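You operate a simulated robot arm through the tools that you are given. There is no shell and no other tool.

The job below is to be done with a simulated two-armed robot. You get a single attempt, and the scene is never put back.

JOB
Run the block with the purple top at short dwell in the patcher, vent on.
Fine: one run; pull the slide out again; the heat knob and the two blocks beside it stay.

It is judged by the outcome, as a careful person would: the job done as asked, and still so three seconds after it is handed in. It fails if anything else is knocked over, pushed out of place, dropped, spilled or broken.

ROBOT AND FRAMES
Two 7-joint arms with two-finger parallel grippers on one trunk that stands fixed in place. Base frame: the origin is at the foot of the trunk, x ahead of it, y to its left, z up. Readings come in mm, rad, newtons and seconds.
The left shoulder is at [172, 171, 1097], the right one opposite. With the tool pointing down near the work surface each hand reaches from about 500 to 960 mm from the base axis, measured 20 degrees to its own side. Payload 4.4 kg a hand.
The tool frame of a hand sits at the grasp point between the pads (the TCP): z along the fingers, y along the line on which they close. The tips reach 23 mm beyond it. Largest opening 94 mm; finger width 38, thickness 10; the body of the gripper, 54 by 96 mm, starts 39 mm behind the TCP.
Orientation is told as [roll, pitch, yaw] about the base's x, y, z axes, in that order, counted from this pose: with the fingers straight down and closing along the base's y, the tool's x points along the base's -x, its y along +y and its z along -z.

CONTROLS
- The arms move only by the tool arm_command. It takes "left_motion", "right_motion" or both (then of equal length, played together; a hand with none holds still); each is one flat list of numbers, 6 for each row, row after row: the shift along the base's x, y, z in m, then the turn, a rotation vector about the base's x, y, z in rad. In form: [tx, ty, tz, ax, ay, az, tx, ty, tz, ax, ay, az, ...]. A call has 1 to 20 rows; each row shifts and turns the commanded pose from where the row before left it. "left_fingers" and "right_fingers" are, for a hand that has rows, the finger opening in m, from 0 to 0.094, set as the call begins (left out, the last holds). A row lasts 0.2 s, in which the tool goes at most 50 mm and 0.15 rad; a call with a longer step from one row to the next is refused whole, and so is a gripper value outside its range. A pose out of reach is approached as far as the arm can. The call stops where the force on the tool passes 50 N (or 10 N more than at its start, if that is more) or the arm is blocked; 0.2 s more then pass. Each finger travels about 72 mm/s and halts on what it meets, pressing with about 30 N; the grip force reading is that of the motor and also rises with nothing between the fingers. The clock runs only during rows and for 0.2 s after the last one: add rows that do not move to give the fingers time. It gives the time, the measured TCP pose, the force on the tool (base axes), the opening and the grip force at its end, in the units of the frame above (readings bear some noise), with the torque about the TCP (base axes, N m) and any sound that the robot's microphone picked up.
- Cameras (640 x 400 px; columns grow to the right, rows downward): "scene" is now at [285.5, 60.5, 1256.2]; the picture's right is [0.69, -0.72, 0.00], its down [-0.32, -0.30, -0.90] and it looks along [0.65, 0.62, -0.44] (base axes); focal length 236 px, centre (320, 200). "left" rides on the left gripper at [86, -16, -75] in its tool frame; the picture's right is [0.18, 0.98, 0.00], its down [-0.58, 0.11, -0.81] and it looks along [-0.79, 0.15, 0.59] (tool axes); focal length 243 px, centre (320, 200). "right" rides on the right gripper at [86, 16, -74] in its tool frame; the picture's right is [-0.18, 0.98, 0.00], its down [-0.58, -0.11, -0.81] and it looks along [-0.79, -0.15, 0.59] (tool axes); focal length 243 px, centre (320, 200). There is no depth. A picture from a camera that has moved, and an enlarged one, comes with that camera's place and axes in the base frame and with its lens. The place of the scene camera against the robot may be out by one fixed shift of up to 18 mm in any direction.
- get_image(camera): a new picture of that camera. The clock stands still meanwhile.
- raise_lower(by): slides the trunk up (or, below 0, down) by that many mm; the arms and the scene camera ride with it, the base frame stays. It gives what a move gives, with no picture.
- turn_head(pan, tilt): turns the head with the scene camera to pan (to the left, within 1.396 rad either way) and tilt (down, from -0.506 to 1.204), counted from straight ahead of the robot. It gives what a move gives.
- zoom(camera, box): a new picture of the part [left, top, right, bottom] of that camera's present view, enlarged. The clock stands still meanwhile.
- finish_job(): hands the job in; it is judged then, once.

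Places have to be worked out from the pictures, the camera data and where the tool is seen. Open the grippers and draw the arms clear of the work before you hand the job in, unless the task says otherwise.

The tools are called as name(argument=value, ...) on one line, values as JSON. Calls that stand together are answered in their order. arm_command: Moves the arms, as the interface text tells. Its arguments: {"type":"object","properties":{"left_motion":{"type":"array"},"left_fingers":{"type":"number"},"right_motion":{"type":"array"},"right_fingers":{"type":"number"}},"required":[]} The other tools are called the same way: raise_lower (by) slides the trunk up or down; turn_head (pan, tilt) turns the head that bears the scene camera; get_image (camera) takes a picture; zoom (camera, box) takes an enlarged picture of a part of a camera's view; finish_job () hands the job in.

At the start:

```text
time: 0.0
left_tcp_pos: [385.7, 364.3, 1169.0]
left_tool_rot: [0.001, 0.0, 0.0]
left_force: [0.8, 0.3, 0.0]
left_torque: [0.03, -0.01, 0.0]
left_grip_width: 93.9
left_finger_force: 0.1
right_tcp_pos: [456.5, 51.2, 1085.4]
right_tool_rot: [0.0, -0.001, 0.001]
right_force: [-0.7, -0.2, -0.6]
right_torque: [0.01, -0.01, 0.0]
right_grip_width: 94.0
right_finger_force: 0.1
trunk travel left (down, up): [-115.0, 274.0]
head pan, tilt: [0.768, 0.454]
```

scene: 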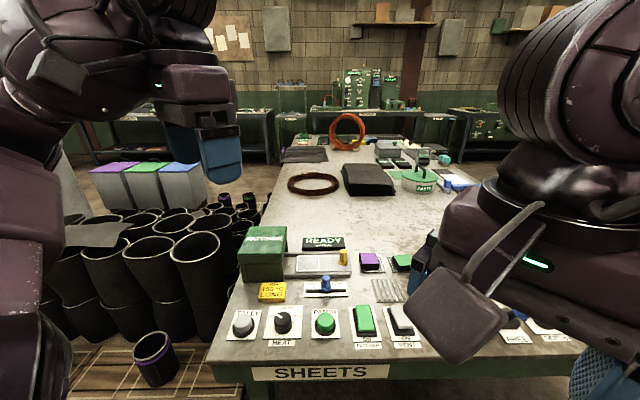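
right: 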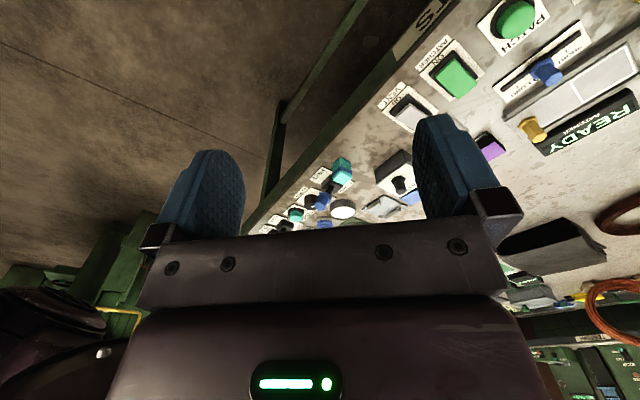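
left: 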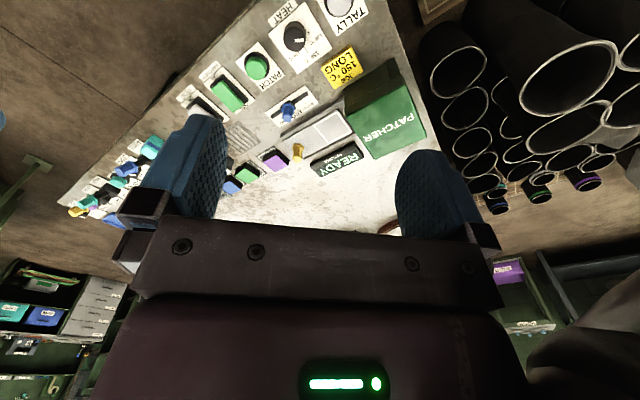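

I start by looking closer at the patcher and its panel before moving anything.

zoom(camera="scene", box=[220, 210, 420, 350])

zoom(camera="left", box=[160, 0, 440, 220])

zoom(camera="right", box=[360, 0, 640, 220])

```text
2.86 times, centred on (320, 280) of scene
camera zoom: at [285.5, 60.5, 1256.2], right [0.69, -0.72, 0.0], down [-0.32, -0.3, -0.9], along [0.65, 0.62, -0.44], focal length 673 px, centre (320, -29)
```

zoom: 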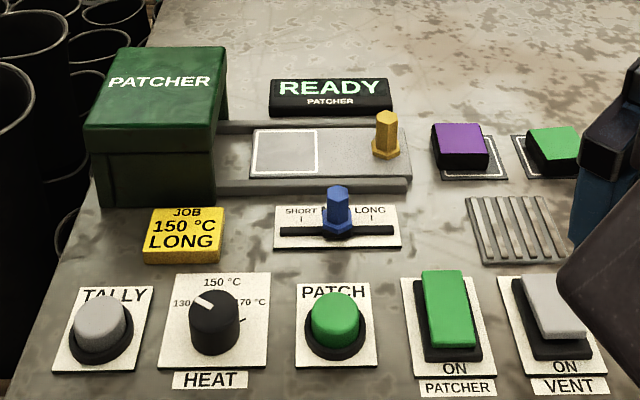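

```text
1.82 times, centred on (300, 110) of left
camera zoom: at [298.4, 347.6, 1244.7], right [-0.18, 0.98, 0.0], down [0.58, 0.11, 0.81], along [0.79, 0.15, -0.59], focal length 441 px, centre (356, 364)
```

zoom: 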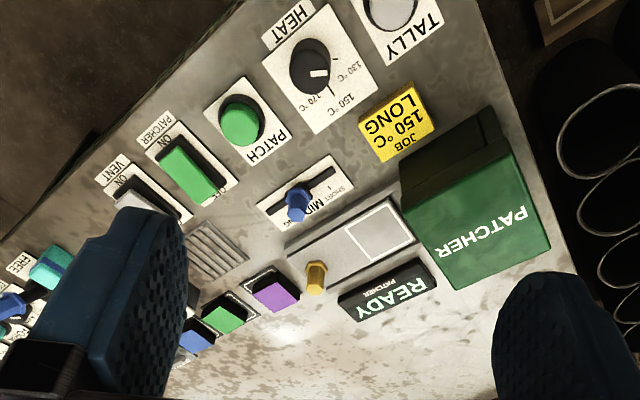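

```text
1.82 times, centred on (500, 110) of right
camera zoom: at [370.9, 67.6, 1159.7], right [0.18, 0.98, 0.0], down [0.58, -0.11, 0.81], along [0.79, -0.15, -0.59], focal length 441 px, centre (-7, 364)
```

zoom: 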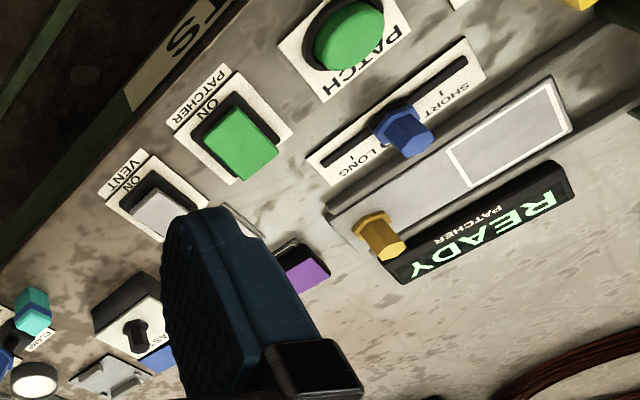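

The display reads READY and the dwell slider seems to sit at MID, so it must be shifted to SHORT; the vent rocker is half hidden by the right hand. I move the right hand away to its own side so the view clears.

arm_command(right_motion=[0, -0.04, 0, 0, 0, 0, 0, -0.04, 0, 0, 0, 0, 0, -0.04, 0, 0, 0, 0, 0, -0.04, 0, 0, 0, 0, 0, -0.04, 0, 0, 0, 0, 0, -0.04, 0, 0, 0, 0, 0, -0.04, 0, 0, 0, 0])

get_image(camera="scene")

zoom(camera="scene", box=[300, 230, 500, 355])

```text
time: 1.6
left_tcp_pos: [384.7, 364.4, 1170.1]
left_tool_rot: [0.0, 0.0, -0.001]
left_force: [0.5, -0.1, 1.1]
left_torque: [-0.01, 0.03, 0.01]
left_grip_width: 94.2
left_finger_force: 0.1
right_tcp_pos: [454.3, -230.8, 1087.2]
right_tool_rot: [0.0, -0.002, -0.001]
right_force: [-0.2, 0.1, 0.3]
right_torque: [0.02, -0.01, 0.0]
right_grip_width: 94.0
right_finger_force: 0.1
trunk travel left (down, up): [-115.0, 274.0]
head pan, tilt: [0.768, 0.454]
```

```text
taken
camera scene: at [285.0, 60.2, 1256.5], right [0.69, -0.72, 0.0], down [-0.31, -0.3, -0.9], along [0.65, 0.62, -0.44], focal length 236 px, centre (320, 200)
```

scene: 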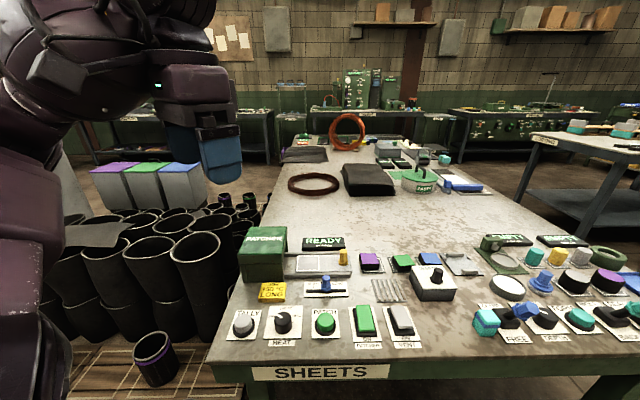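

```text
3.20 times, centred on (400, 292) of scene
camera zoom: at [285.0, 60.2, 1256.5], right [0.69, -0.72, 0.0], down [-0.31, -0.3, -0.9], along [0.65, 0.62, -0.44], focal length 754 px, centre (64, -96)
```

zoom: 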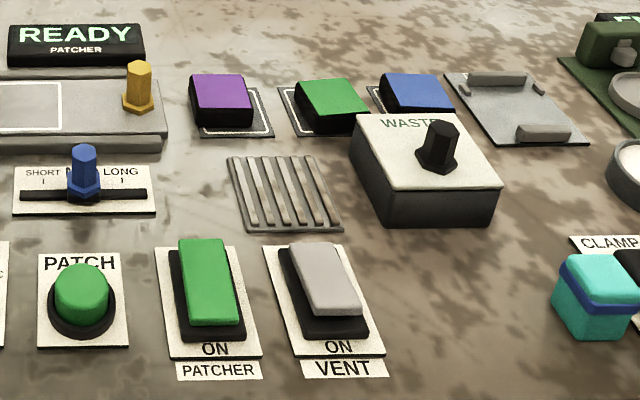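

The vent rocker looks to be pressed at its far end (OFF), and the patcher rocker at its near end (ON). From the two wrist views the PATCH button top is about (516, 277, 813) and the gold handle top about (688, 368, 840). I bring the left hand above the panel, yawed about +44° to match the bench, for a better view.

arm_command(left_motion=[0.0194, -0.0143, -0.0188, 0, 0, 0.096, 0.0194, -0.0143, -0.0188, 0, 0, 0.096, 0.0194, -0.0143, -0.0188, 0, 0, 0.096, 0.0194, -0.0143, -0.0188, 0, 0, 0.096, 0.0194, -0.0143, -0.0188, 0, 0, 0.096, 0.0194, -0.0143, -0.0188, 0, 0, 0.096, 0.0194, -0.0143, -0.0188, 0, 0, 0.096, 0.0194, -0.0143, -0.0188, 0, 0, 0.096])

get_image(camera="left")

get_image(camera="scene")

```text
time: 3.4
left_tcp_pos: [541.4, 250.1, 1018.1]
left_tool_rot: [0.001, 0.0, 0.772]
left_force: [0.3, -0.5, -0.5]
left_torque: [0.04, 0.0, 0.0]
left_grip_width: 93.9
left_finger_force: 0.2
right_tcp_pos: [455.0, -228.9, 1087.8]
right_tool_rot: [-0.001, 0.0, 0.0]
right_force: [-0.5, 0.8, 0.8]
right_torque: [-0.02, -0.02, 0.0]
right_grip_width: 94.1
right_finger_force: 0.0
trunk travel left (down, up): [-115.0, 274.0]
head pan, tilt: [0.768, 0.454]
```

```text
taken
camera left: at [490.3, 177.9, 1093.6], right [-0.82, 0.58, 0.0], down [0.34, 0.48, 0.81], along [0.47, 0.66, -0.59], focal length 243 px, centre (320, 200)
```

left: 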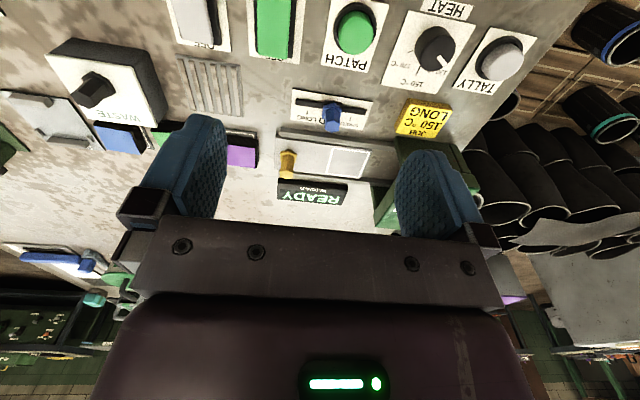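

```text
taken
camera scene: at [286.2, 60.2, 1255.8], right [0.69, -0.72, 0.0], down [-0.32, -0.3, -0.9], along [0.65, 0.62, -0.44], focal length 236 px, centre (320, 200)
```

scene: 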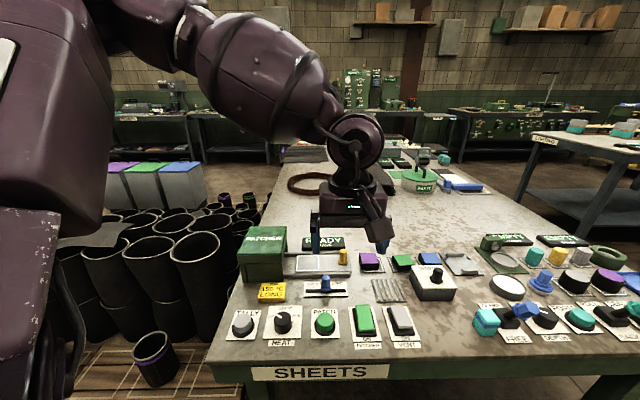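

The view is good; I enlarge parts of it for measuring and for reading the switch states.

zoom(camera="left", box=[160, 0, 480, 200])

zoom(camera="left", box=[260, 70, 420, 220])

zoom(camera="scene", box=[330, 290, 430, 355])

zoom(camera="scene", box=[220, 220, 360, 350])

```text
2.00 times, centred on (320, 100) of left
camera zoom: at [490.3, 177.9, 1093.6], right [-0.82, 0.58, 0.0], down [0.34, 0.48, 0.81], along [0.47, 0.66, -0.59], focal length 485 px, centre (320, 400)
```

zoom: 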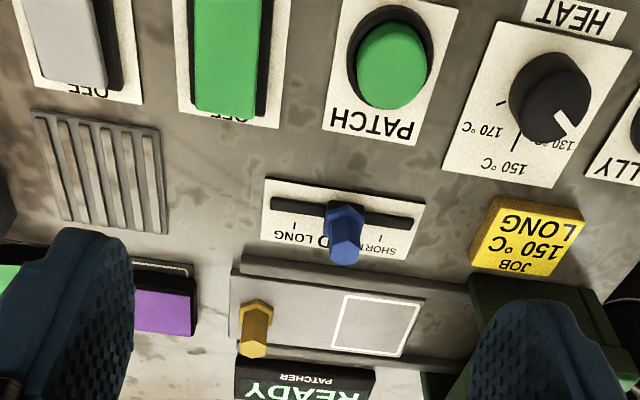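

```text
2.67 times, centred on (340, 145) of left
camera zoom: at [490.3, 177.9, 1093.6], right [-0.82, 0.58, 0.0], down [0.34, 0.48, 0.81], along [0.47, 0.66, -0.59], focal length 647 px, centre (267, 347)
```

zoom: 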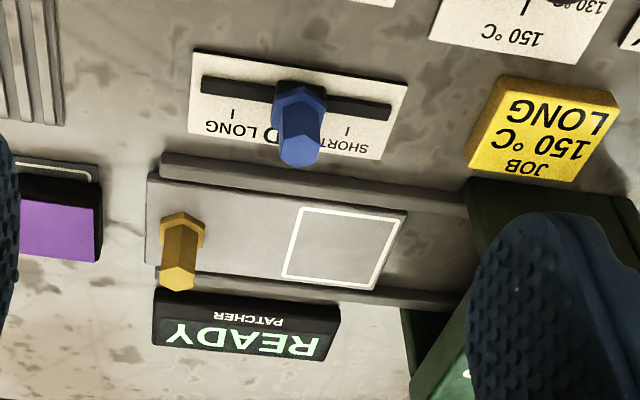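

```text
6.15 times, centred on (380, 322) of scene
camera zoom: at [286.2, 60.2, 1255.8], right [0.69, -0.72, 0.0], down [-0.32, -0.3, -0.9], along [0.65, 0.62, -0.44], focal length 1450 px, centre (-49, -554)
```

zoom: 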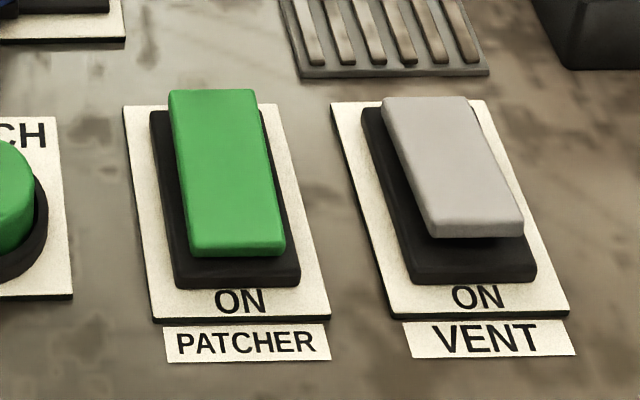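

```text
3.08 times, centred on (290, 285) of scene
camera zoom: at [286.2, 60.2, 1255.8], right [0.69, -0.72, 0.0], down [-0.32, -0.3, -0.9], along [0.65, 0.62, -0.44], focal length 725 px, centre (412, -62)
```

zoom: 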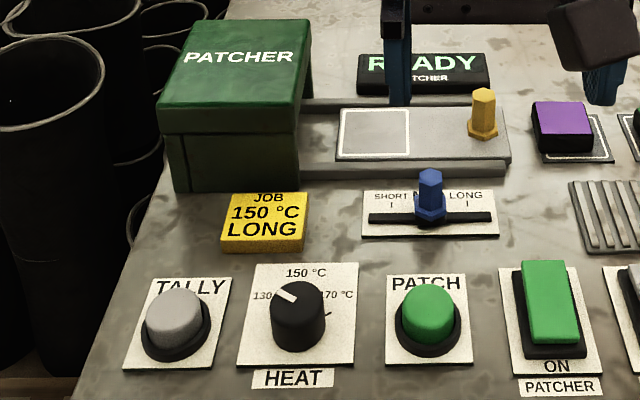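

Triangulated so far: plate surface about z ≈ 810, PATCH top (516, 277, ~815), blue dwell knob top (583, 334, ~845), gold handle top (685, 366, ~847), and the vent rocker's near end at about (607, 150). The patcher rocker is ON and the vent is OFF, so I move the left hand above the vent for a close look.

arm_command(left_motion=[0.0148, -0.025, -0.02, 0, 0, 0, 0.0148, -0.025, -0.02, 0, 0, 0, 0.0148, -0.025, -0.02, 0, 0, 0, 0.0148, -0.025, -0.02, 0, 0, 0, 0, 0, 0, 0, 0, 0])

get_image(camera="left")

zoom(camera="left", box=[220, 0, 540, 200])

```text
time: 4.6
left_tcp_pos: [602.9, 154.7, 943.2]
left_tool_rot: [-0.001, 0.0, 0.771]
left_force: [0.6, -0.5, 0.2]
left_torque: [0.01, 0.0, -0.01]
left_grip_width: 94.0
left_finger_force: 0.0
left hand out of reach, approached as far as the arm can: row 4
right_tcp_pos: [454.8, -229.9, 1087.0]
right_tool_rot: [0.0, 0.002, -0.001]
right_force: [0.4, 0.6, -0.8]
right_torque: [-0.02, -0.05, 0.01]
right_grip_width: 94.0
right_finger_force: 0.0
trunk travel left (down, up): [-115.0, 274.0]
head pan, tilt: [0.768, 0.454]
```

```text
taken
camera left: at [552.2, 84.2, 1017.9], right [-0.82, 0.58, 0.0], down [0.34, 0.48, 0.81], along [0.47, 0.66, -0.59], focal length 243 px, centre (320, 200)
```

left: 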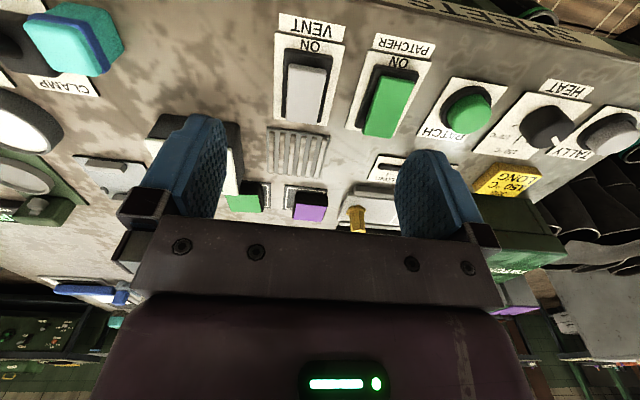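

```text
2.00 times, centred on (380, 100) of left
camera zoom: at [552.2, 84.2, 1017.9], right [-0.82, 0.58, 0.0], down [0.34, 0.48, 0.81], along [0.47, 0.66, -0.59], focal length 485 px, centre (200, 400)
```

zoom: 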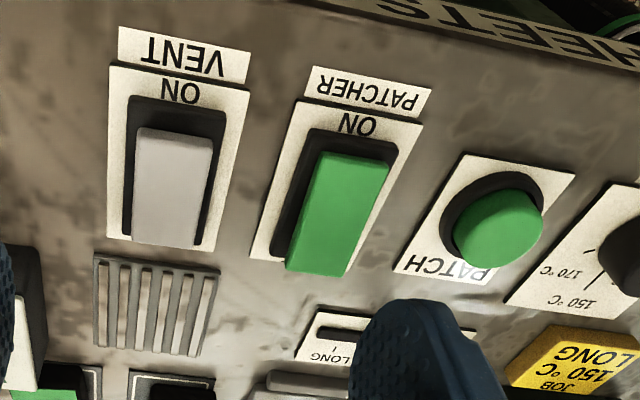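

The plates lie at z ≈ 804 (table about 800) and the bench axes are about u = (0.714, −0.700) to the right and v = (0.700, 0.714) away. The hand hit a reach limit at this yaw, so I turn it back the other way, to about −0.77 (fingers closing along v), rising a little, and close the fingers for pressing.

zoom(camera="left", box=[220, 160, 420, 260])

arm_command(left_motion=[0, 0, 0.01, 0, 0, -0.1405, 0, 0, 0.01, 0, 0, -0.1405, 0, 0, 0.01, 0, 0, -0.1405, 0, 0, 0, 0, 0, -0.1405, 0, 0, 0, 0, 0, -0.1405, 0, 0, 0, 0, 0, -0.1405, 0, 0, 0, 0, 0, -0.1405, 0, 0, 0, 0, 0, -0.1405, 0, 0, 0, 0, 0, -0.1405, 0, 0, 0, 0, 0, -0.1405, 0, 0, 0, 0, 0, -0.1405, 0, 0, 0, 0, 0, 0], left_fingers=0.0)

get_image(camera="left")

```text
3.20 times, centred on (320, 210) of left
camera zoom: at [552.2, 84.2, 1017.9], right [-0.82, 0.58, 0.0], down [0.34, 0.48, 0.81], along [0.47, 0.66, -0.59], focal length 776 px, centre (320, 168)
```

zoom: 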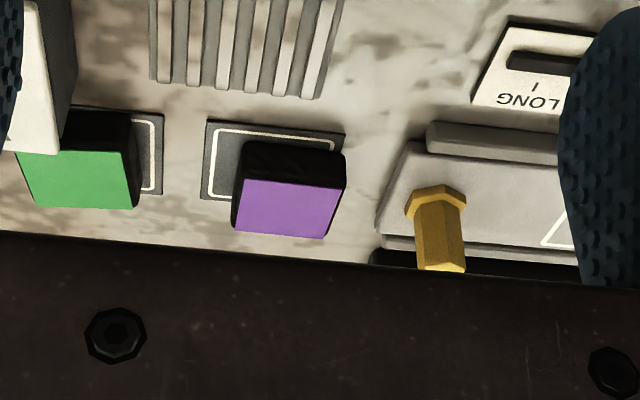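

```text
time: 7.2
left_tcp_pos: [602.2, 155.1, 970.0]
left_tool_rot: [0.001, -0.002, -0.782]
left_force: [-0.3, 0.0, -0.4]
left_torque: [0.0, -0.02, -0.01]
left_grip_width: 0.0
left_finger_force: 29.6
right_tcp_pos: [453.5, -229.5, 1087.7]
right_tool_rot: [-0.001, 0.001, 0.001]
right_force: [0.3, 0.3, -0.3]
right_torque: [-0.01, 0.0, 0.01]
right_grip_width: 94.0
right_finger_force: 0.0
trunk travel left (down, up): [-115.0, 274.0]
head pan, tilt: [0.768, 0.454]
```

```text
taken
camera left: at [528.5, 204.5, 1046.5], right [0.56, 0.83, 0.0], down [0.49, -0.33, 0.81], along [0.67, -0.45, -0.59], focal length 243 px, centre (320, 200)
```

left: 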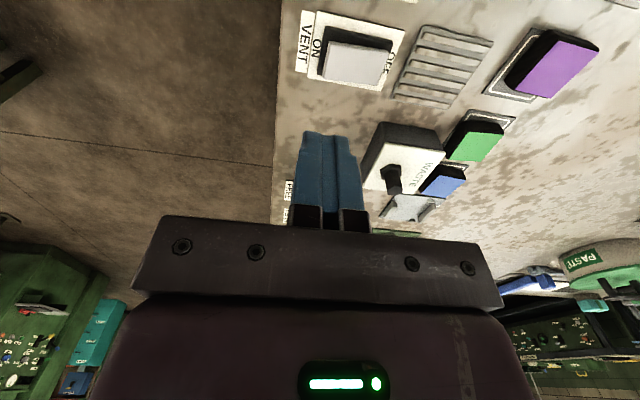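

The hand now holds yaw −0.78 with the fingers shut. I enlarge the vent area to fix the rocker's near end before pressing.

zoom(camera="left", box=[280, 0, 440, 100])

zoom(camera="left", box=[400, 0, 640, 220])

```text
4.00 times, centred on (360, 50) of left
camera zoom: at [528.5, 204.5, 1046.5], right [0.56, 0.83, 0.0], down [0.49, -0.33, 0.81], along [0.67, -0.45, -0.59], focal length 970 px, centre (160, 800)
```

zoom: 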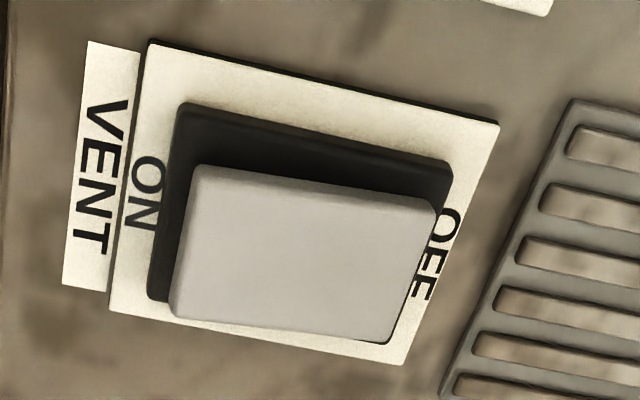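

```text
1.82 times, centred on (520, 110) of left
camera zoom: at [528.5, 204.5, 1046.5], right [0.56, 0.83, 0.0], down [0.49, -0.33, 0.81], along [0.67, -0.45, -0.59], focal length 441 px, centre (-44, 364)
```

zoom: 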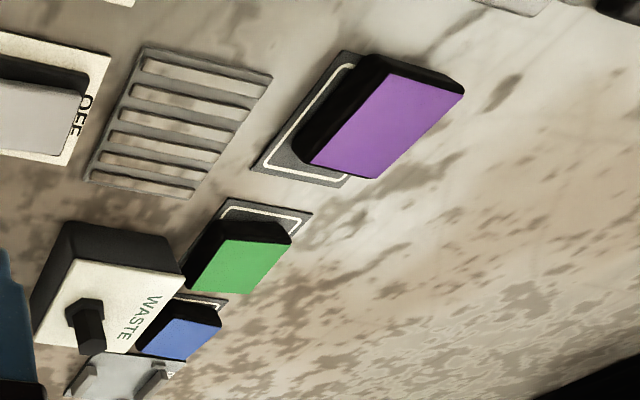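

The vent plate's corners give centre (631, 172) and the rocker's raised near edge is at (613, 153, 821). I go over (617, 158) and lower the closed tips to just above it.

arm_command(left_motion=[0.0073, 0.0014, -0.02, 0, 0, 0, 0.0073, 0.0014, -0.03, 0, 0, 0, 0, 0, -0.03, 0, 0, 0, 0, 0, -0.03, 0, 0, 0, 0, 0, -0.01, 0, 0, 0, 0, 0, 0, 0, 0, 0])

get_image(camera="left")

zoom(camera="scene", box=[320, 250, 480, 350])

```text
time: 8.6
left_tcp_pos: [617.7, 174.9, 902.6]
left_tool_rot: [0.0, 0.002, -0.777]
left_force: [-0.5, -1.3, 0.1]
left_torque: [0.0, -0.04, 0.0]
left_grip_width: 0.0
left_finger_force: 30.1
left hand out of reach, approached as far as the arm can: row 2, 3, 4, 5
right_tcp_pos: [453.8, -229.7, 1086.8]
right_tool_rot: [0.001, 0.0, 0.0]
right_force: [0.0, -0.5, 0.7]
right_torque: [-0.01, 0.02, 0.01]
right_grip_width: 94.1
right_finger_force: 0.0
trunk travel left (down, up): [-115.0, 274.0]
head pan, tilt: [0.768, 0.454]
```

```text
taken
camera left: at [543.8, 224.7, 977.2], right [0.56, 0.83, 0.0], down [0.49, -0.33, 0.81], along [0.67, -0.45, -0.59], focal length 243 px, centre (320, 200)
```

left: 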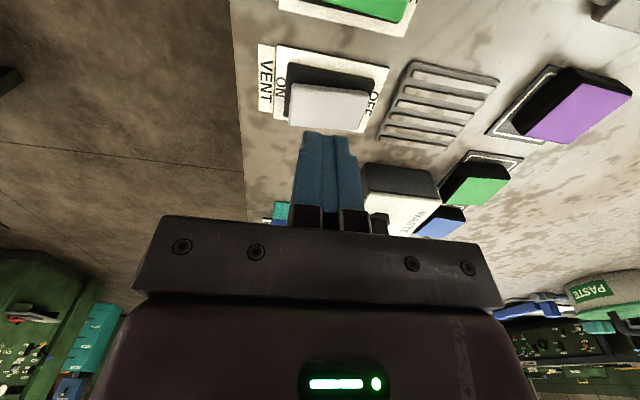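

```text
4.00 times, centred on (400, 300) of scene
camera zoom: at [285.3, 60.5, 1256.3], right [0.69, -0.72, 0.0], down [-0.32, -0.3, -0.9], along [0.65, 0.62, -0.44], focal length 942 px, centre (0, -200)
```

zoom: 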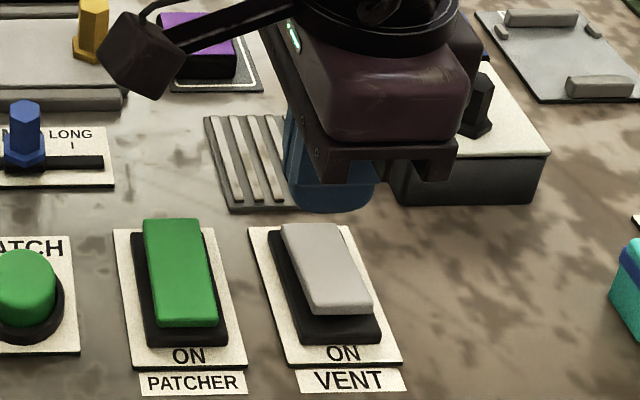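

The arm could not get low enough here: it stopped at z ≈ 903 and drifted. I raise the hand again and then lower the trunk, so that the work surface comes into easier reach.

arm_command(left_motion=[0, 0, 0.03, 0, 0, 0, 0, 0, 0.04, 0, 0, 0, 0, 0, 0.04, 0, 0, 0, 0, 0, 0.04, 0, 0, 0, 0, 0, 0.04, 0, 0, 0, 0, 0, 0, 0, 0, 0])

```text
time: 10.0
left_tcp_pos: [614.4, 176.4, 1090.7]
left_tool_rot: [-0.001, 0.002, -0.775]
left_force: [0.2, 0.0, 0.1]
left_torque: [-0.02, 0.02, 0.0]
left_grip_width: 0.1
left_finger_force: 29.9
right_tcp_pos: [456.3, -230.4, 1087.4]
right_tool_rot: [-0.001, 0.002, 0.0]
right_force: [0.8, -1.0, 0.2]
right_torque: [0.0, 0.02, 0.01]
right_grip_width: 94.2
right_finger_force: 0.1
trunk travel left (down, up): [-115.0, 274.0]
head pan, tilt: [0.768, 0.454]
```

The hand is at z 1091, so lowering the trunk by 110 mm leaves both hands well above the bench.

raise_lower(by=-110)

get_image(camera="scene")

```text
time: 11.4
left_tcp_pos: [615.4, 175.0, 983.7]
left_tool_rot: [0.002, -0.001, -0.778]
left_force: [-0.7, -0.8, 0.4]
left_torque: [-0.01, -0.02, -0.01]
left_grip_width: 0.2
left_finger_force: 30.0
right_tcp_pos: [496.2, -228.2, 891.8]
right_tool_rot: [0.001, 0.31, 0.0]
right_force: [-0.6, -0.2, -0.5]
right_torque: [0.0, -0.04, -0.02]
right_grip_width: 94.2
right_finger_force: 0.0
trunk travel left (down, up): [-5.0, 384.0]
head pan, tilt: [0.768, 0.454]
```

```text
taken
camera scene: at [374.3, 60.5, 1122.0], right [0.69, -0.72, 0.0], down [-0.31, -0.3, -0.9], along [0.65, 0.62, -0.44], focal length 236 px, centre (320, 200)
```

scene: 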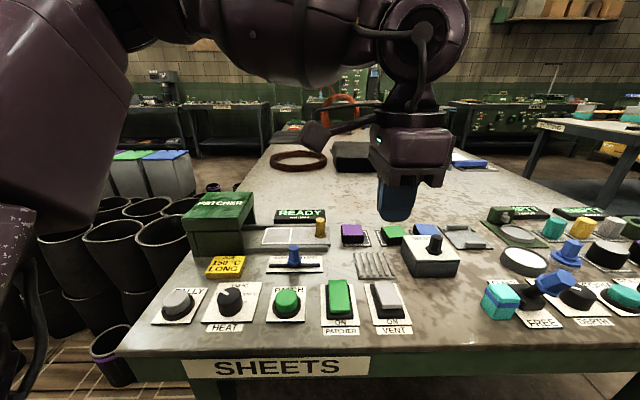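

The trunk leaned forward as it went down and the right hand is now pitched and lower, so I check what is around it before going on.

get_image(camera="right")

get_image(camera="left")

```text
taken
camera right: at [438.3, -212.6, 987.7], right [0.18, 0.98, -0.06], down [0.8, -0.11, 0.59], along [0.57, -0.15, -0.81], focal length 243 px, centre (320, 200)
```

right: 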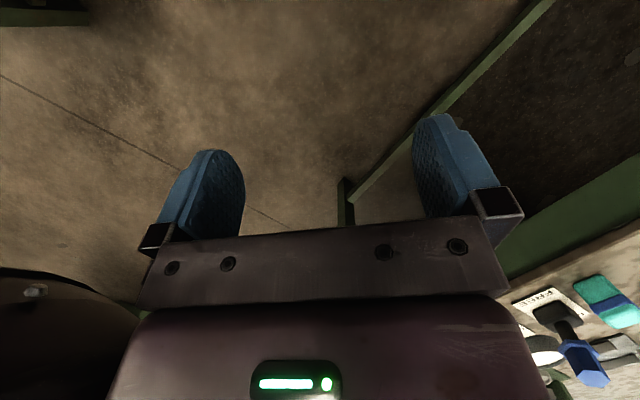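

```text
taken
camera left: at [542.3, 225.4, 1058.5], right [0.56, 0.83, 0.0], down [0.49, -0.33, 0.81], along [0.67, -0.45, -0.59], focal length 243 px, centre (320, 200)
```

left: 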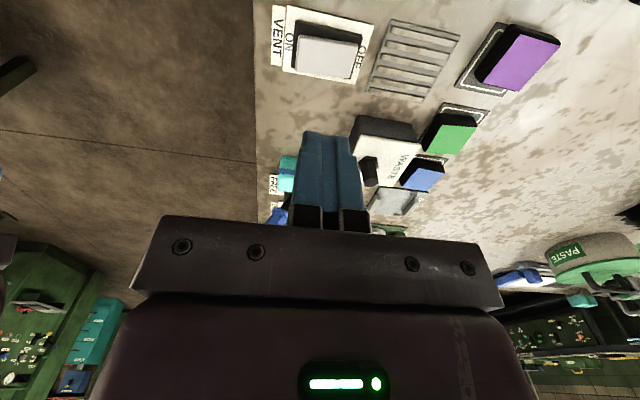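

The right hand hangs clear of the bench over the floor, so it can stay. I now try lowering the left hand over the vent rocker, stopping short of contact.

arm_command(left_motion=[0.001, -0.0085, -0.02, 0, 0, 0, 0.001, -0.0085, -0.03, 0, 0, 0, 0, 0, -0.03, 0, 0, 0, 0, 0, -0.03, 0, 0, 0, 0, 0, -0.02, 0, 0, 0, 0, 0, 0, 0, 0, 0])

get_image(camera="left")

```text
time: 12.8
left_tcp_pos: [619.8, 159.0, 848.6]
left_tool_rot: [0.001, 0.0, -0.776]
left_force: [0.5, 0.6, 0.5]
left_torque: [0.04, -0.01, -0.01]
left_grip_width: 0.0
left_finger_force: 29.8
right_tcp_pos: [497.4, -227.2, 891.3]
right_tool_rot: [0.0, 0.309, 0.0]
right_force: [0.7, 0.4, -0.3]
right_torque: [-0.01, -0.01, 0.03]
right_grip_width: 94.1
right_finger_force: 0.1
trunk travel left (down, up): [-5.0, 384.0]
head pan, tilt: [0.768, 0.454]
```

```text
taken
camera left: at [546.1, 208.9, 925.2], right [0.56, 0.83, 0.0], down [0.49, -0.33, 0.81], along [0.67, -0.45, -0.59], focal length 243 px, centre (320, 200)
```

left: 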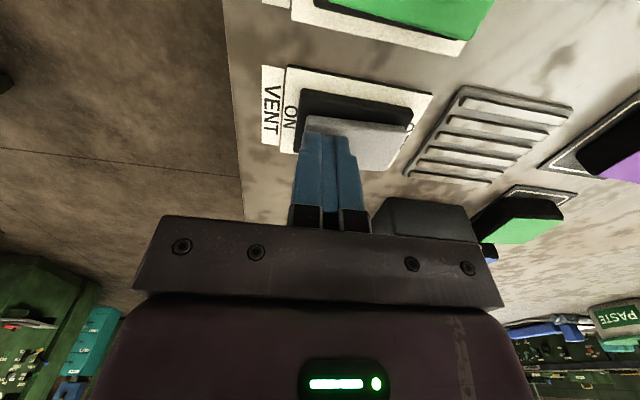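

The hand reaches now, with the tips about 5 mm above the rocker's near end. I shift 2 mm nearer and press down in small steps.

arm_command(left_motion=[-0.002, -0.002, 0, 0, 0, 0, 0, 0, -0.003, 0, 0, 0, 0, 0, -0.003, 0, 0, 0, 0, 0, -0.003, 0, 0, 0, 0, 0, -0.003, 0, 0, 0, 0, 0, 0, 0, 0, 0])

```text
time: 14.1
left_tcp_pos: [617.9, 156.5, 845.6]
left_tool_rot: [0.006, -0.011, -0.779]
left_force: [-11.2, 12.6, 36.8]
left_torque: [0.95, 0.44, 0.15]
left_grip_width: 0.0
left_finger_force: 30.2
right_tcp_pos: [494.9, -228.6, 891.9]
right_tool_rot: [-0.001, 0.306, -0.002]
right_force: [0.0, -0.3, 0.0]
right_torque: [0.02, -0.01, 0.02]
right_grip_width: 94.3
right_finger_force: 0.0
trunk travel left (down, up): [-5.0, 384.0]
head pan, tilt: [0.768, 0.454]
stopped in row 6 (left hand): the force on the tool passed its limit at 52 N (the readings are from after the stop); the commanded pose is now the measured one
```

There is 37 N upward and 17 N sideways (toward −u) with the tips at z ≈ 823. Before pressing more I look at what is touching.

get_image(camera="left")

zoom(camera="scene", box=[320, 200, 480, 350])

zoom(camera="left", box=[260, 60, 460, 240])

```text
taken
camera left: at [542.0, 206.0, 919.8], right [0.56, 0.83, 0.01], down [0.48, -0.33, 0.81], along [0.68, -0.45, -0.58], focal length 243 px, centre (320, 200)
```

left: 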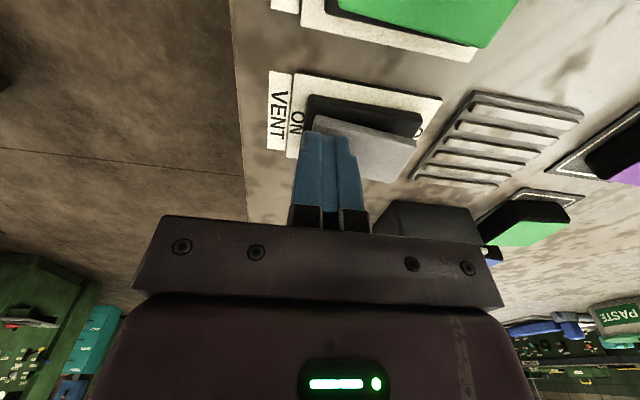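

```text
2.67 times, centred on (400, 275) of scene
camera zoom: at [371.8, 60.8, 1122.9], right [0.69, -0.72, 0.0], down [-0.31, -0.3, -0.9], along [0.65, 0.62, -0.44], focal length 628 px, centre (107, 0)
```

zoom: 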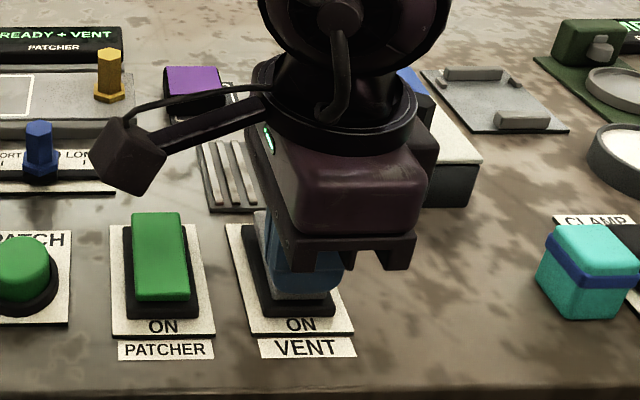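

```text
2.22 times, centred on (360, 150) of left
camera zoom: at [542.0, 206.0, 919.8], right [0.56, 0.83, 0.01], down [0.48, -0.33, 0.81], along [0.68, -0.45, -0.58], focal length 539 px, centre (231, 311)
```

zoom: 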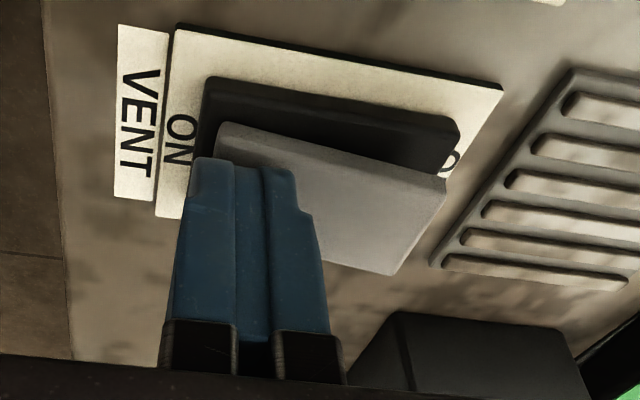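

The display now reads "READY + VENT" and the rocker's far end stands up, so the vent is on. I lift off and move over to the dwell slider, opening the fingers on the way.

arm_command(left_motion=[0, 0, 0.02, 0, 0, 0, 0, 0, 0.03, 0, 0, 0, 0, 0, 0.03, 0, 0, 0, -0.0035, 0.03, 0, 0, 0, 0, -0.0035, 0.03, 0, 0, 0, 0, -0.0035, 0.03, 0, 0, 0, 0, -0.0035, 0.03, 0, 0, 0, 0, -0.0035, 0.03, 0, 0, 0, 0, 0, 0, 0, 0, 0, 0])

get_image(camera="left")

zoom(camera="scene", box=[230, 190, 420, 350])

```text
time: 16.1
left_tcp_pos: [601.0, 304.4, 924.3]
left_tool_rot: [0.001, -0.004, -0.776]
left_force: [-0.5, 0.2, -0.9]
left_torque: [-0.03, 0.0, -0.02]
left_grip_width: 0.1
left_finger_force: 29.9
right_tcp_pos: [497.0, -228.2, 889.6]
right_tool_rot: [0.001, 0.31, -0.001]
right_force: [0.5, 0.7, 0.0]
right_torque: [0.02, -0.01, 0.0]
right_grip_width: 93.8
right_finger_force: 0.1
trunk travel left (down, up): [-5.0, 384.0]
head pan, tilt: [0.768, 0.454]
```

```text
taken
camera left: at [527.3, 354.6, 999.0], right [0.56, 0.83, 0.0], down [0.49, -0.33, 0.81], along [0.67, -0.45, -0.59], focal length 243 px, centre (320, 200)
```

left: 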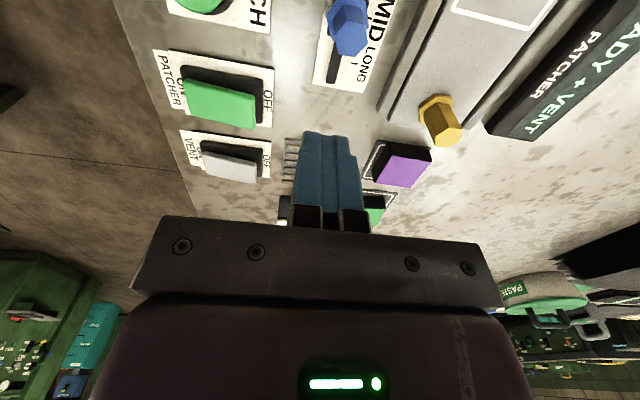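

```text
2.50 times, centred on (325, 270) of scene
camera zoom: at [375.1, 60.9, 1121.5], right [0.69, -0.72, 0.0], down [-0.32, -0.3, -0.9], along [0.65, 0.62, -0.44], focal length 589 px, centre (308, 25)
```

zoom: 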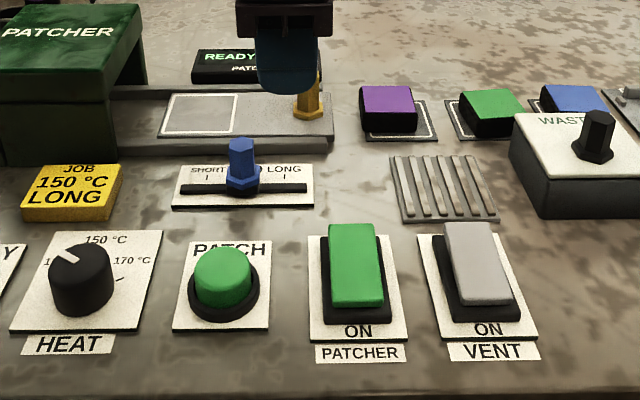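

The vent rocker is down at ON like the patcher's. I enlarge the slider in the left view for its exact place.

zoom(camera="left", box=[280, 0, 440, 100])

zoom(camera="left", box=[360, 0, 600, 200])

```text
4.00 times, centred on (360, 50) of left
camera zoom: at [527.3, 354.6, 999.0], right [0.56, 0.83, 0.0], down [0.49, -0.33, 0.81], along [0.67, -0.45, -0.59], focal length 970 px, centre (160, 800)
```

zoom: 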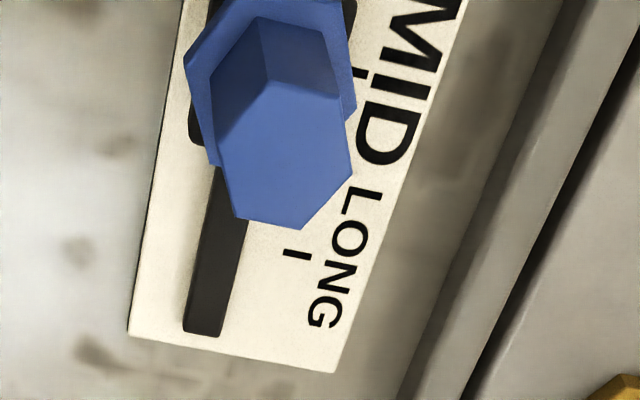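

```text
2.00 times, centred on (480, 100) of left
camera zoom: at [527.3, 354.6, 999.0], right [0.56, 0.83, 0.0], down [0.49, -0.33, 0.81], along [0.67, -0.45, -0.59], focal length 485 px, centre (0, 400)
```

zoom: 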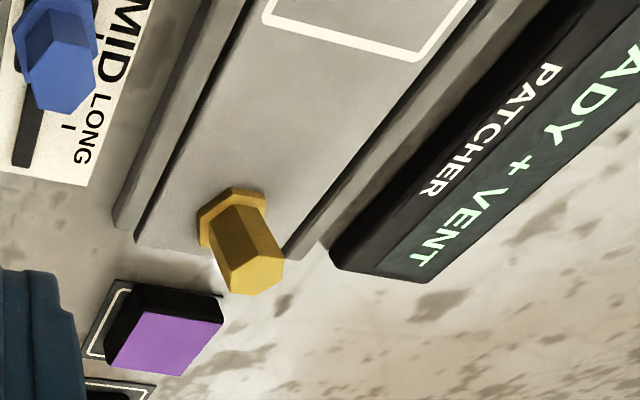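

The knob's axis is at about (585, 337), top z 842; the MID–LONG tick spacing gives 30 mm, so SHORT is 30 mm to −u. I open the fingers to 40 mm and come down around the knob, stopping above it to check first.

arm_command(left_motion=[-0.008, 0.0163, 0, 0, 0, 0, -0.008, 0.0163, 0, 0, 0, 0, 0, 0, -0.02, 0, 0, 0, 0, 0, -0.02, 0, 0, 0, 0, 0, -0.01, 0, 0, 0, 0, 0, 0, 0, 0, 0], left_fingers=0.04)

get_image(camera="left")

zoom(camera="scene", box=[230, 180, 390, 300])

```text
time: 17.5
left_tcp_pos: [586.3, 338.7, 872.5]
left_tool_rot: [0.004, -0.005, -0.778]
left_force: [0.1, -0.5, -0.8]
left_torque: [0.01, 0.02, 0.01]
left_grip_width: 40.1
left_finger_force: 0.1
right_tcp_pos: [497.5, -228.3, 890.2]
right_tool_rot: [0.0, 0.311, -0.001]
right_force: [-0.9, -0.3, -0.3]
right_torque: [0.01, 0.01, 0.0]
right_grip_width: 94.2
right_finger_force: 0.0
trunk travel left (down, up): [-5.0, 384.0]
head pan, tilt: [0.768, 0.454]
```

```text
taken
camera left: at [512.3, 388.7, 946.5], right [0.56, 0.83, 0.0], down [0.49, -0.33, 0.81], along [0.67, -0.45, -0.59], focal length 243 px, centre (320, 200)
```

left: 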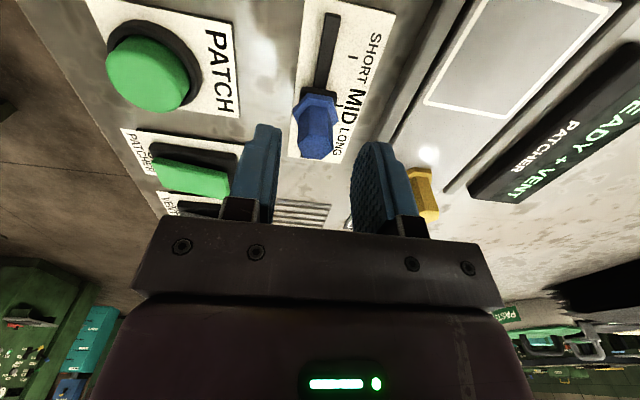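

```text
3.33 times, centred on (310, 240) of scene
camera zoom: at [375.2, 60.4, 1121.5], right [0.69, -0.72, 0.0], down [-0.32, -0.3, -0.9], along [0.65, 0.62, -0.44], focal length 785 px, centre (353, 67)
```

zoom: 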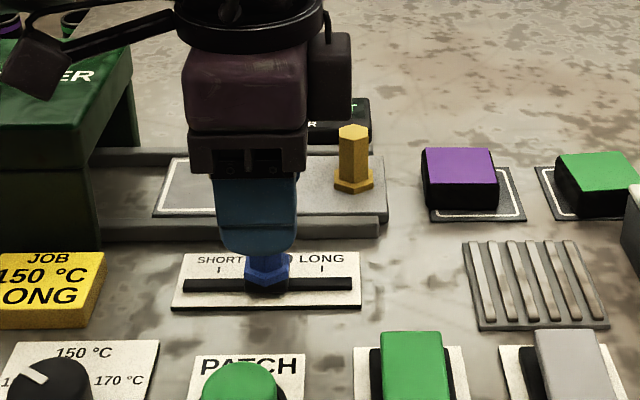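

The knob sits between the open fingers, about 2 mm toward the near one. I correct by that, come down 29 mm and close on the knob's post.

arm_command(left_motion=[-0.001, -0.0018, -0.01, 0, 0, 0, 0, 0, -0.01, 0, 0, 0, 0, 0, -0.009, 0, 0, 0, 0, 0, 0, 0, 0, 0])

get_image(camera="left")

```text
time: 18.5
left_tcp_pos: [583.9, 337.8, 842.5]
left_tool_rot: [0.004, -0.007, -0.779]
left_force: [0.1, 0.2, 0.0]
left_torque: [0.0, 0.0, -0.03]
left_grip_width: 40.0
left_finger_force: 0.1
right_tcp_pos: [497.0, -227.5, 889.5]
right_tool_rot: [0.001, 0.311, -0.002]
right_force: [-0.1, -0.1, -0.2]
right_torque: [0.0, 0.04, 0.0]
right_grip_width: 93.8
right_finger_force: 0.0
trunk travel left (down, up): [-5.0, 384.0]
head pan, tilt: [0.768, 0.454]
```

```text
taken
camera left: at [510.8, 386.8, 916.3], right [0.56, 0.83, 0.0], down [0.49, -0.33, 0.81], along [0.67, -0.45, -0.59], focal length 243 px, centre (320, 200)
```

left: 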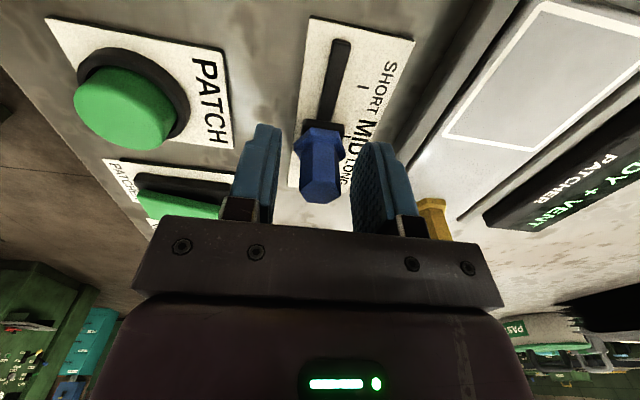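

The knob stands centred between the pads. I close on it.

arm_command(left_motion=[0, 0, 0, 0, 0, 0, 0, 0, 0, 0, 0, 0, 0, 0, 0, 0, 0, 0, 0, 0, 0, 0, 0, 0], left_fingers=0.004)

```text
time: 19.5
left_tcp_pos: [584.2, 337.6, 841.2]
left_tool_rot: [0.003, -0.006, -0.778]
left_force: [1.0, 1.5, 0.6]
left_torque: [-0.48, 0.51, 0.01]
left_grip_width: 19.7
left_finger_force: 45.3
right_tcp_pos: [497.3, -228.6, 890.8]
right_tool_rot: [0.0, 0.312, -0.003]
right_force: [-0.6, -0.1, -0.7]
right_torque: [0.01, 0.03, -0.02]
right_grip_width: 94.1
right_finger_force: 0.0
trunk travel left (down, up): [-5.0, 384.0]
head pan, tilt: [0.768, 0.454]
```

It holds the knob at 19.7 mm. I slide it 30 mm toward SHORT, in 5 mm steps.

arm_command(left_motion=[-0.0036, 0.0035, 0, 0, 0, 0, -0.0036, 0.0035, 0, 0, 0, 0, -0.0036, 0.0035, 0, 0, 0, 0, -0.0036, 0.0035, 0, 0, 0, 0, -0.0036, 0.0035, 0, 0, 0, 0, -0.0036, 0.0035, 0, 0, 0, 0, 0, 0, 0, 0, 0, 0])

get_image(camera="left")

zoom(camera="scene", box=[230, 180, 390, 300])

```text
time: 21.1
left_tcp_pos: [562.8, 359.1, 841.0]
left_tool_rot: [0.001, -0.009, -0.778]
left_force: [21.9, -14.8, -13.1]
left_torque: [-1.15, -0.3, 0.01]
left_grip_width: 19.6
left_finger_force: 44.7
right_tcp_pos: [498.5, -228.4, 889.7]
right_tool_rot: [0.0, 0.314, -0.002]
right_force: [-0.5, 0.4, -0.4]
right_torque: [-0.01, 0.0, -0.02]
right_grip_width: 94.0
right_finger_force: 0.1
trunk travel left (down, up): [-5.0, 384.0]
head pan, tilt: [0.768, 0.454]
```

```text
taken
camera left: at [489.3, 408.5, 916.2], right [0.56, 0.83, 0.0], down [0.48, -0.33, 0.81], along [0.67, -0.45, -0.58], focal length 243 px, centre (320, 200)
```

left: 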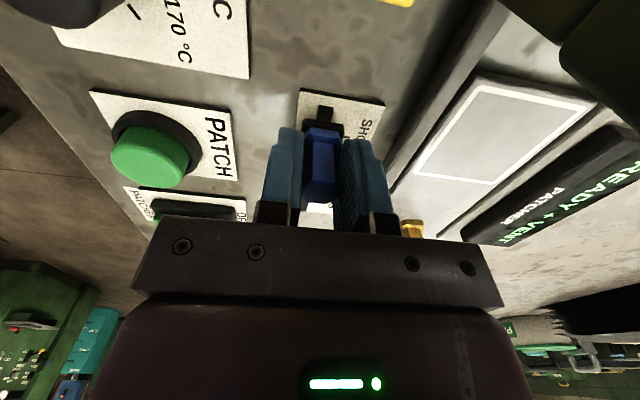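

```text
3.33 times, centred on (310, 240) of scene
camera zoom: at [377.5, 59.9, 1120.5], right [0.69, -0.72, 0.0], down [-0.32, -0.3, -0.9], along [0.65, 0.62, -0.44], focal length 785 px, centre (353, 67)
```

zoom: 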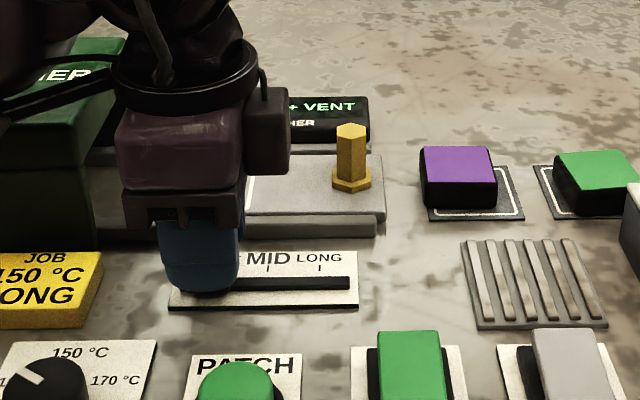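

The knob moved along; 26 N resists along the slot. I open the fingers to 40 mm and check where the knob stays.

arm_command(left_motion=[0, 0, 0, 0, 0, 0, 0, 0, 0, 0, 0, 0, 0, 0, 0.02, 0, 0, 0, 0, 0, 0.03, 0, 0, 0, 0, 0, 0.03, 0, 0, 0, 0, 0, 0.02, 0, 0, 0], left_fingers=0.04)

get_image(camera="left")

zoom(camera="scene", box=[230, 180, 390, 300])

```text
time: 22.5
left_tcp_pos: [562.3, 358.1, 943.3]
left_tool_rot: [0.003, -0.006, -0.779]
left_force: [0.0, 0.8, -0.1]
left_torque: [0.0, 0.0, 0.01]
left_grip_width: 40.2
left_finger_force: 0.0
right_tcp_pos: [497.0, -228.5, 889.9]
right_tool_rot: [-0.001, 0.31, -0.002]
right_force: [0.6, 0.1, 0.7]
right_torque: [-0.04, 0.01, 0.02]
right_grip_width: 94.0
right_finger_force: 0.0
trunk travel left (down, up): [-5.0, 384.0]
head pan, tilt: [0.768, 0.454]
```

```text
taken
camera left: at [488.7, 408.2, 1017.6], right [0.56, 0.83, 0.0], down [0.49, -0.33, 0.81], along [0.67, -0.45, -0.59], focal length 243 px, centre (320, 200)
```

left: 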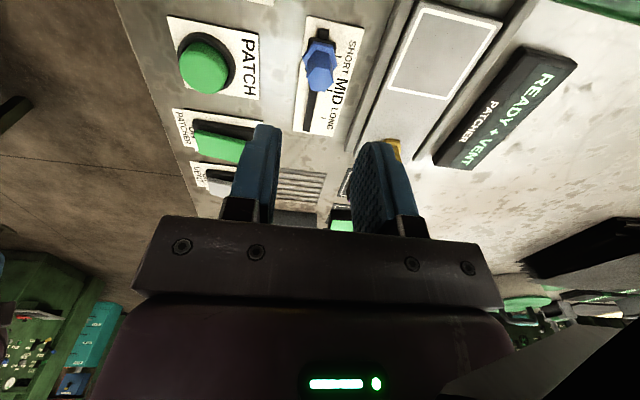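

```text
3.33 times, centred on (310, 240) of scene
camera zoom: at [375.1, 60.4, 1121.5], right [0.69, -0.72, 0.0], down [-0.32, -0.3, -0.9], along [0.65, 0.62, -0.44], focal length 785 px, centre (353, 67)
```

zoom: 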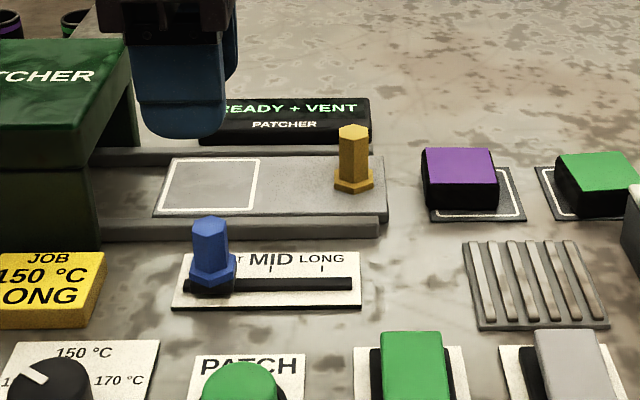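

The knob stays near the SHORT tick. I zoom in to verify, and look at the housing's height for the next steps.

zoom(camera="scene", box=[265, 225, 325, 265])

zoom(camera="left", box=[280, 0, 380, 70])

zoom(camera="scene", box=[170, 170, 350, 280])

```text
10.00 times, centred on (295, 245) of scene
camera zoom: at [375.1, 60.4, 1121.5], right [0.69, -0.72, 0.0], down [-0.32, -0.3, -0.9], along [0.65, 0.62, -0.44], focal length 2356 px, centre (570, -250)
```

zoom: 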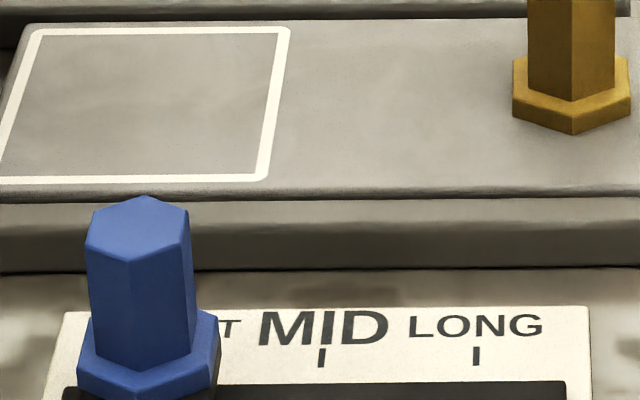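

```text
5.71 times, centred on (330, 35) of left
camera zoom: at [488.7, 408.2, 1017.6], right [0.56, 0.83, 0.0], down [0.49, -0.33, 0.81], along [0.67, -0.45, -0.59], focal length 1386 px, centre (263, 1143)
```

zoom: 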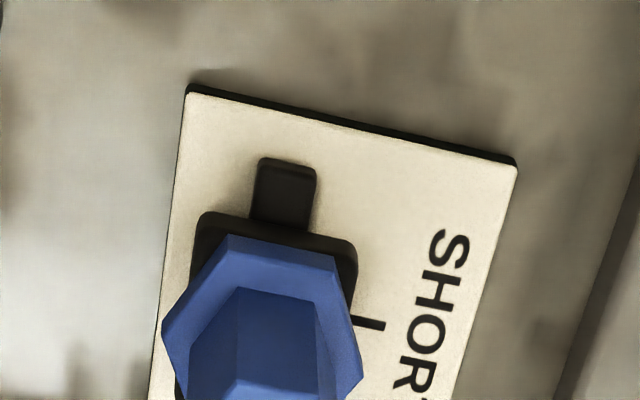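

```text
3.56 times, centred on (260, 225) of scene
camera zoom: at [375.1, 60.4, 1121.5], right [0.69, -0.72, 0.0], down [-0.32, -0.3, -0.9], along [0.65, 0.62, -0.44], focal length 838 px, centre (533, 111)
```

zoom: 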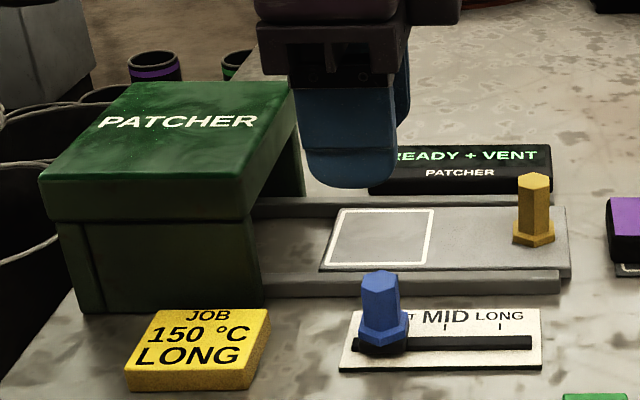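

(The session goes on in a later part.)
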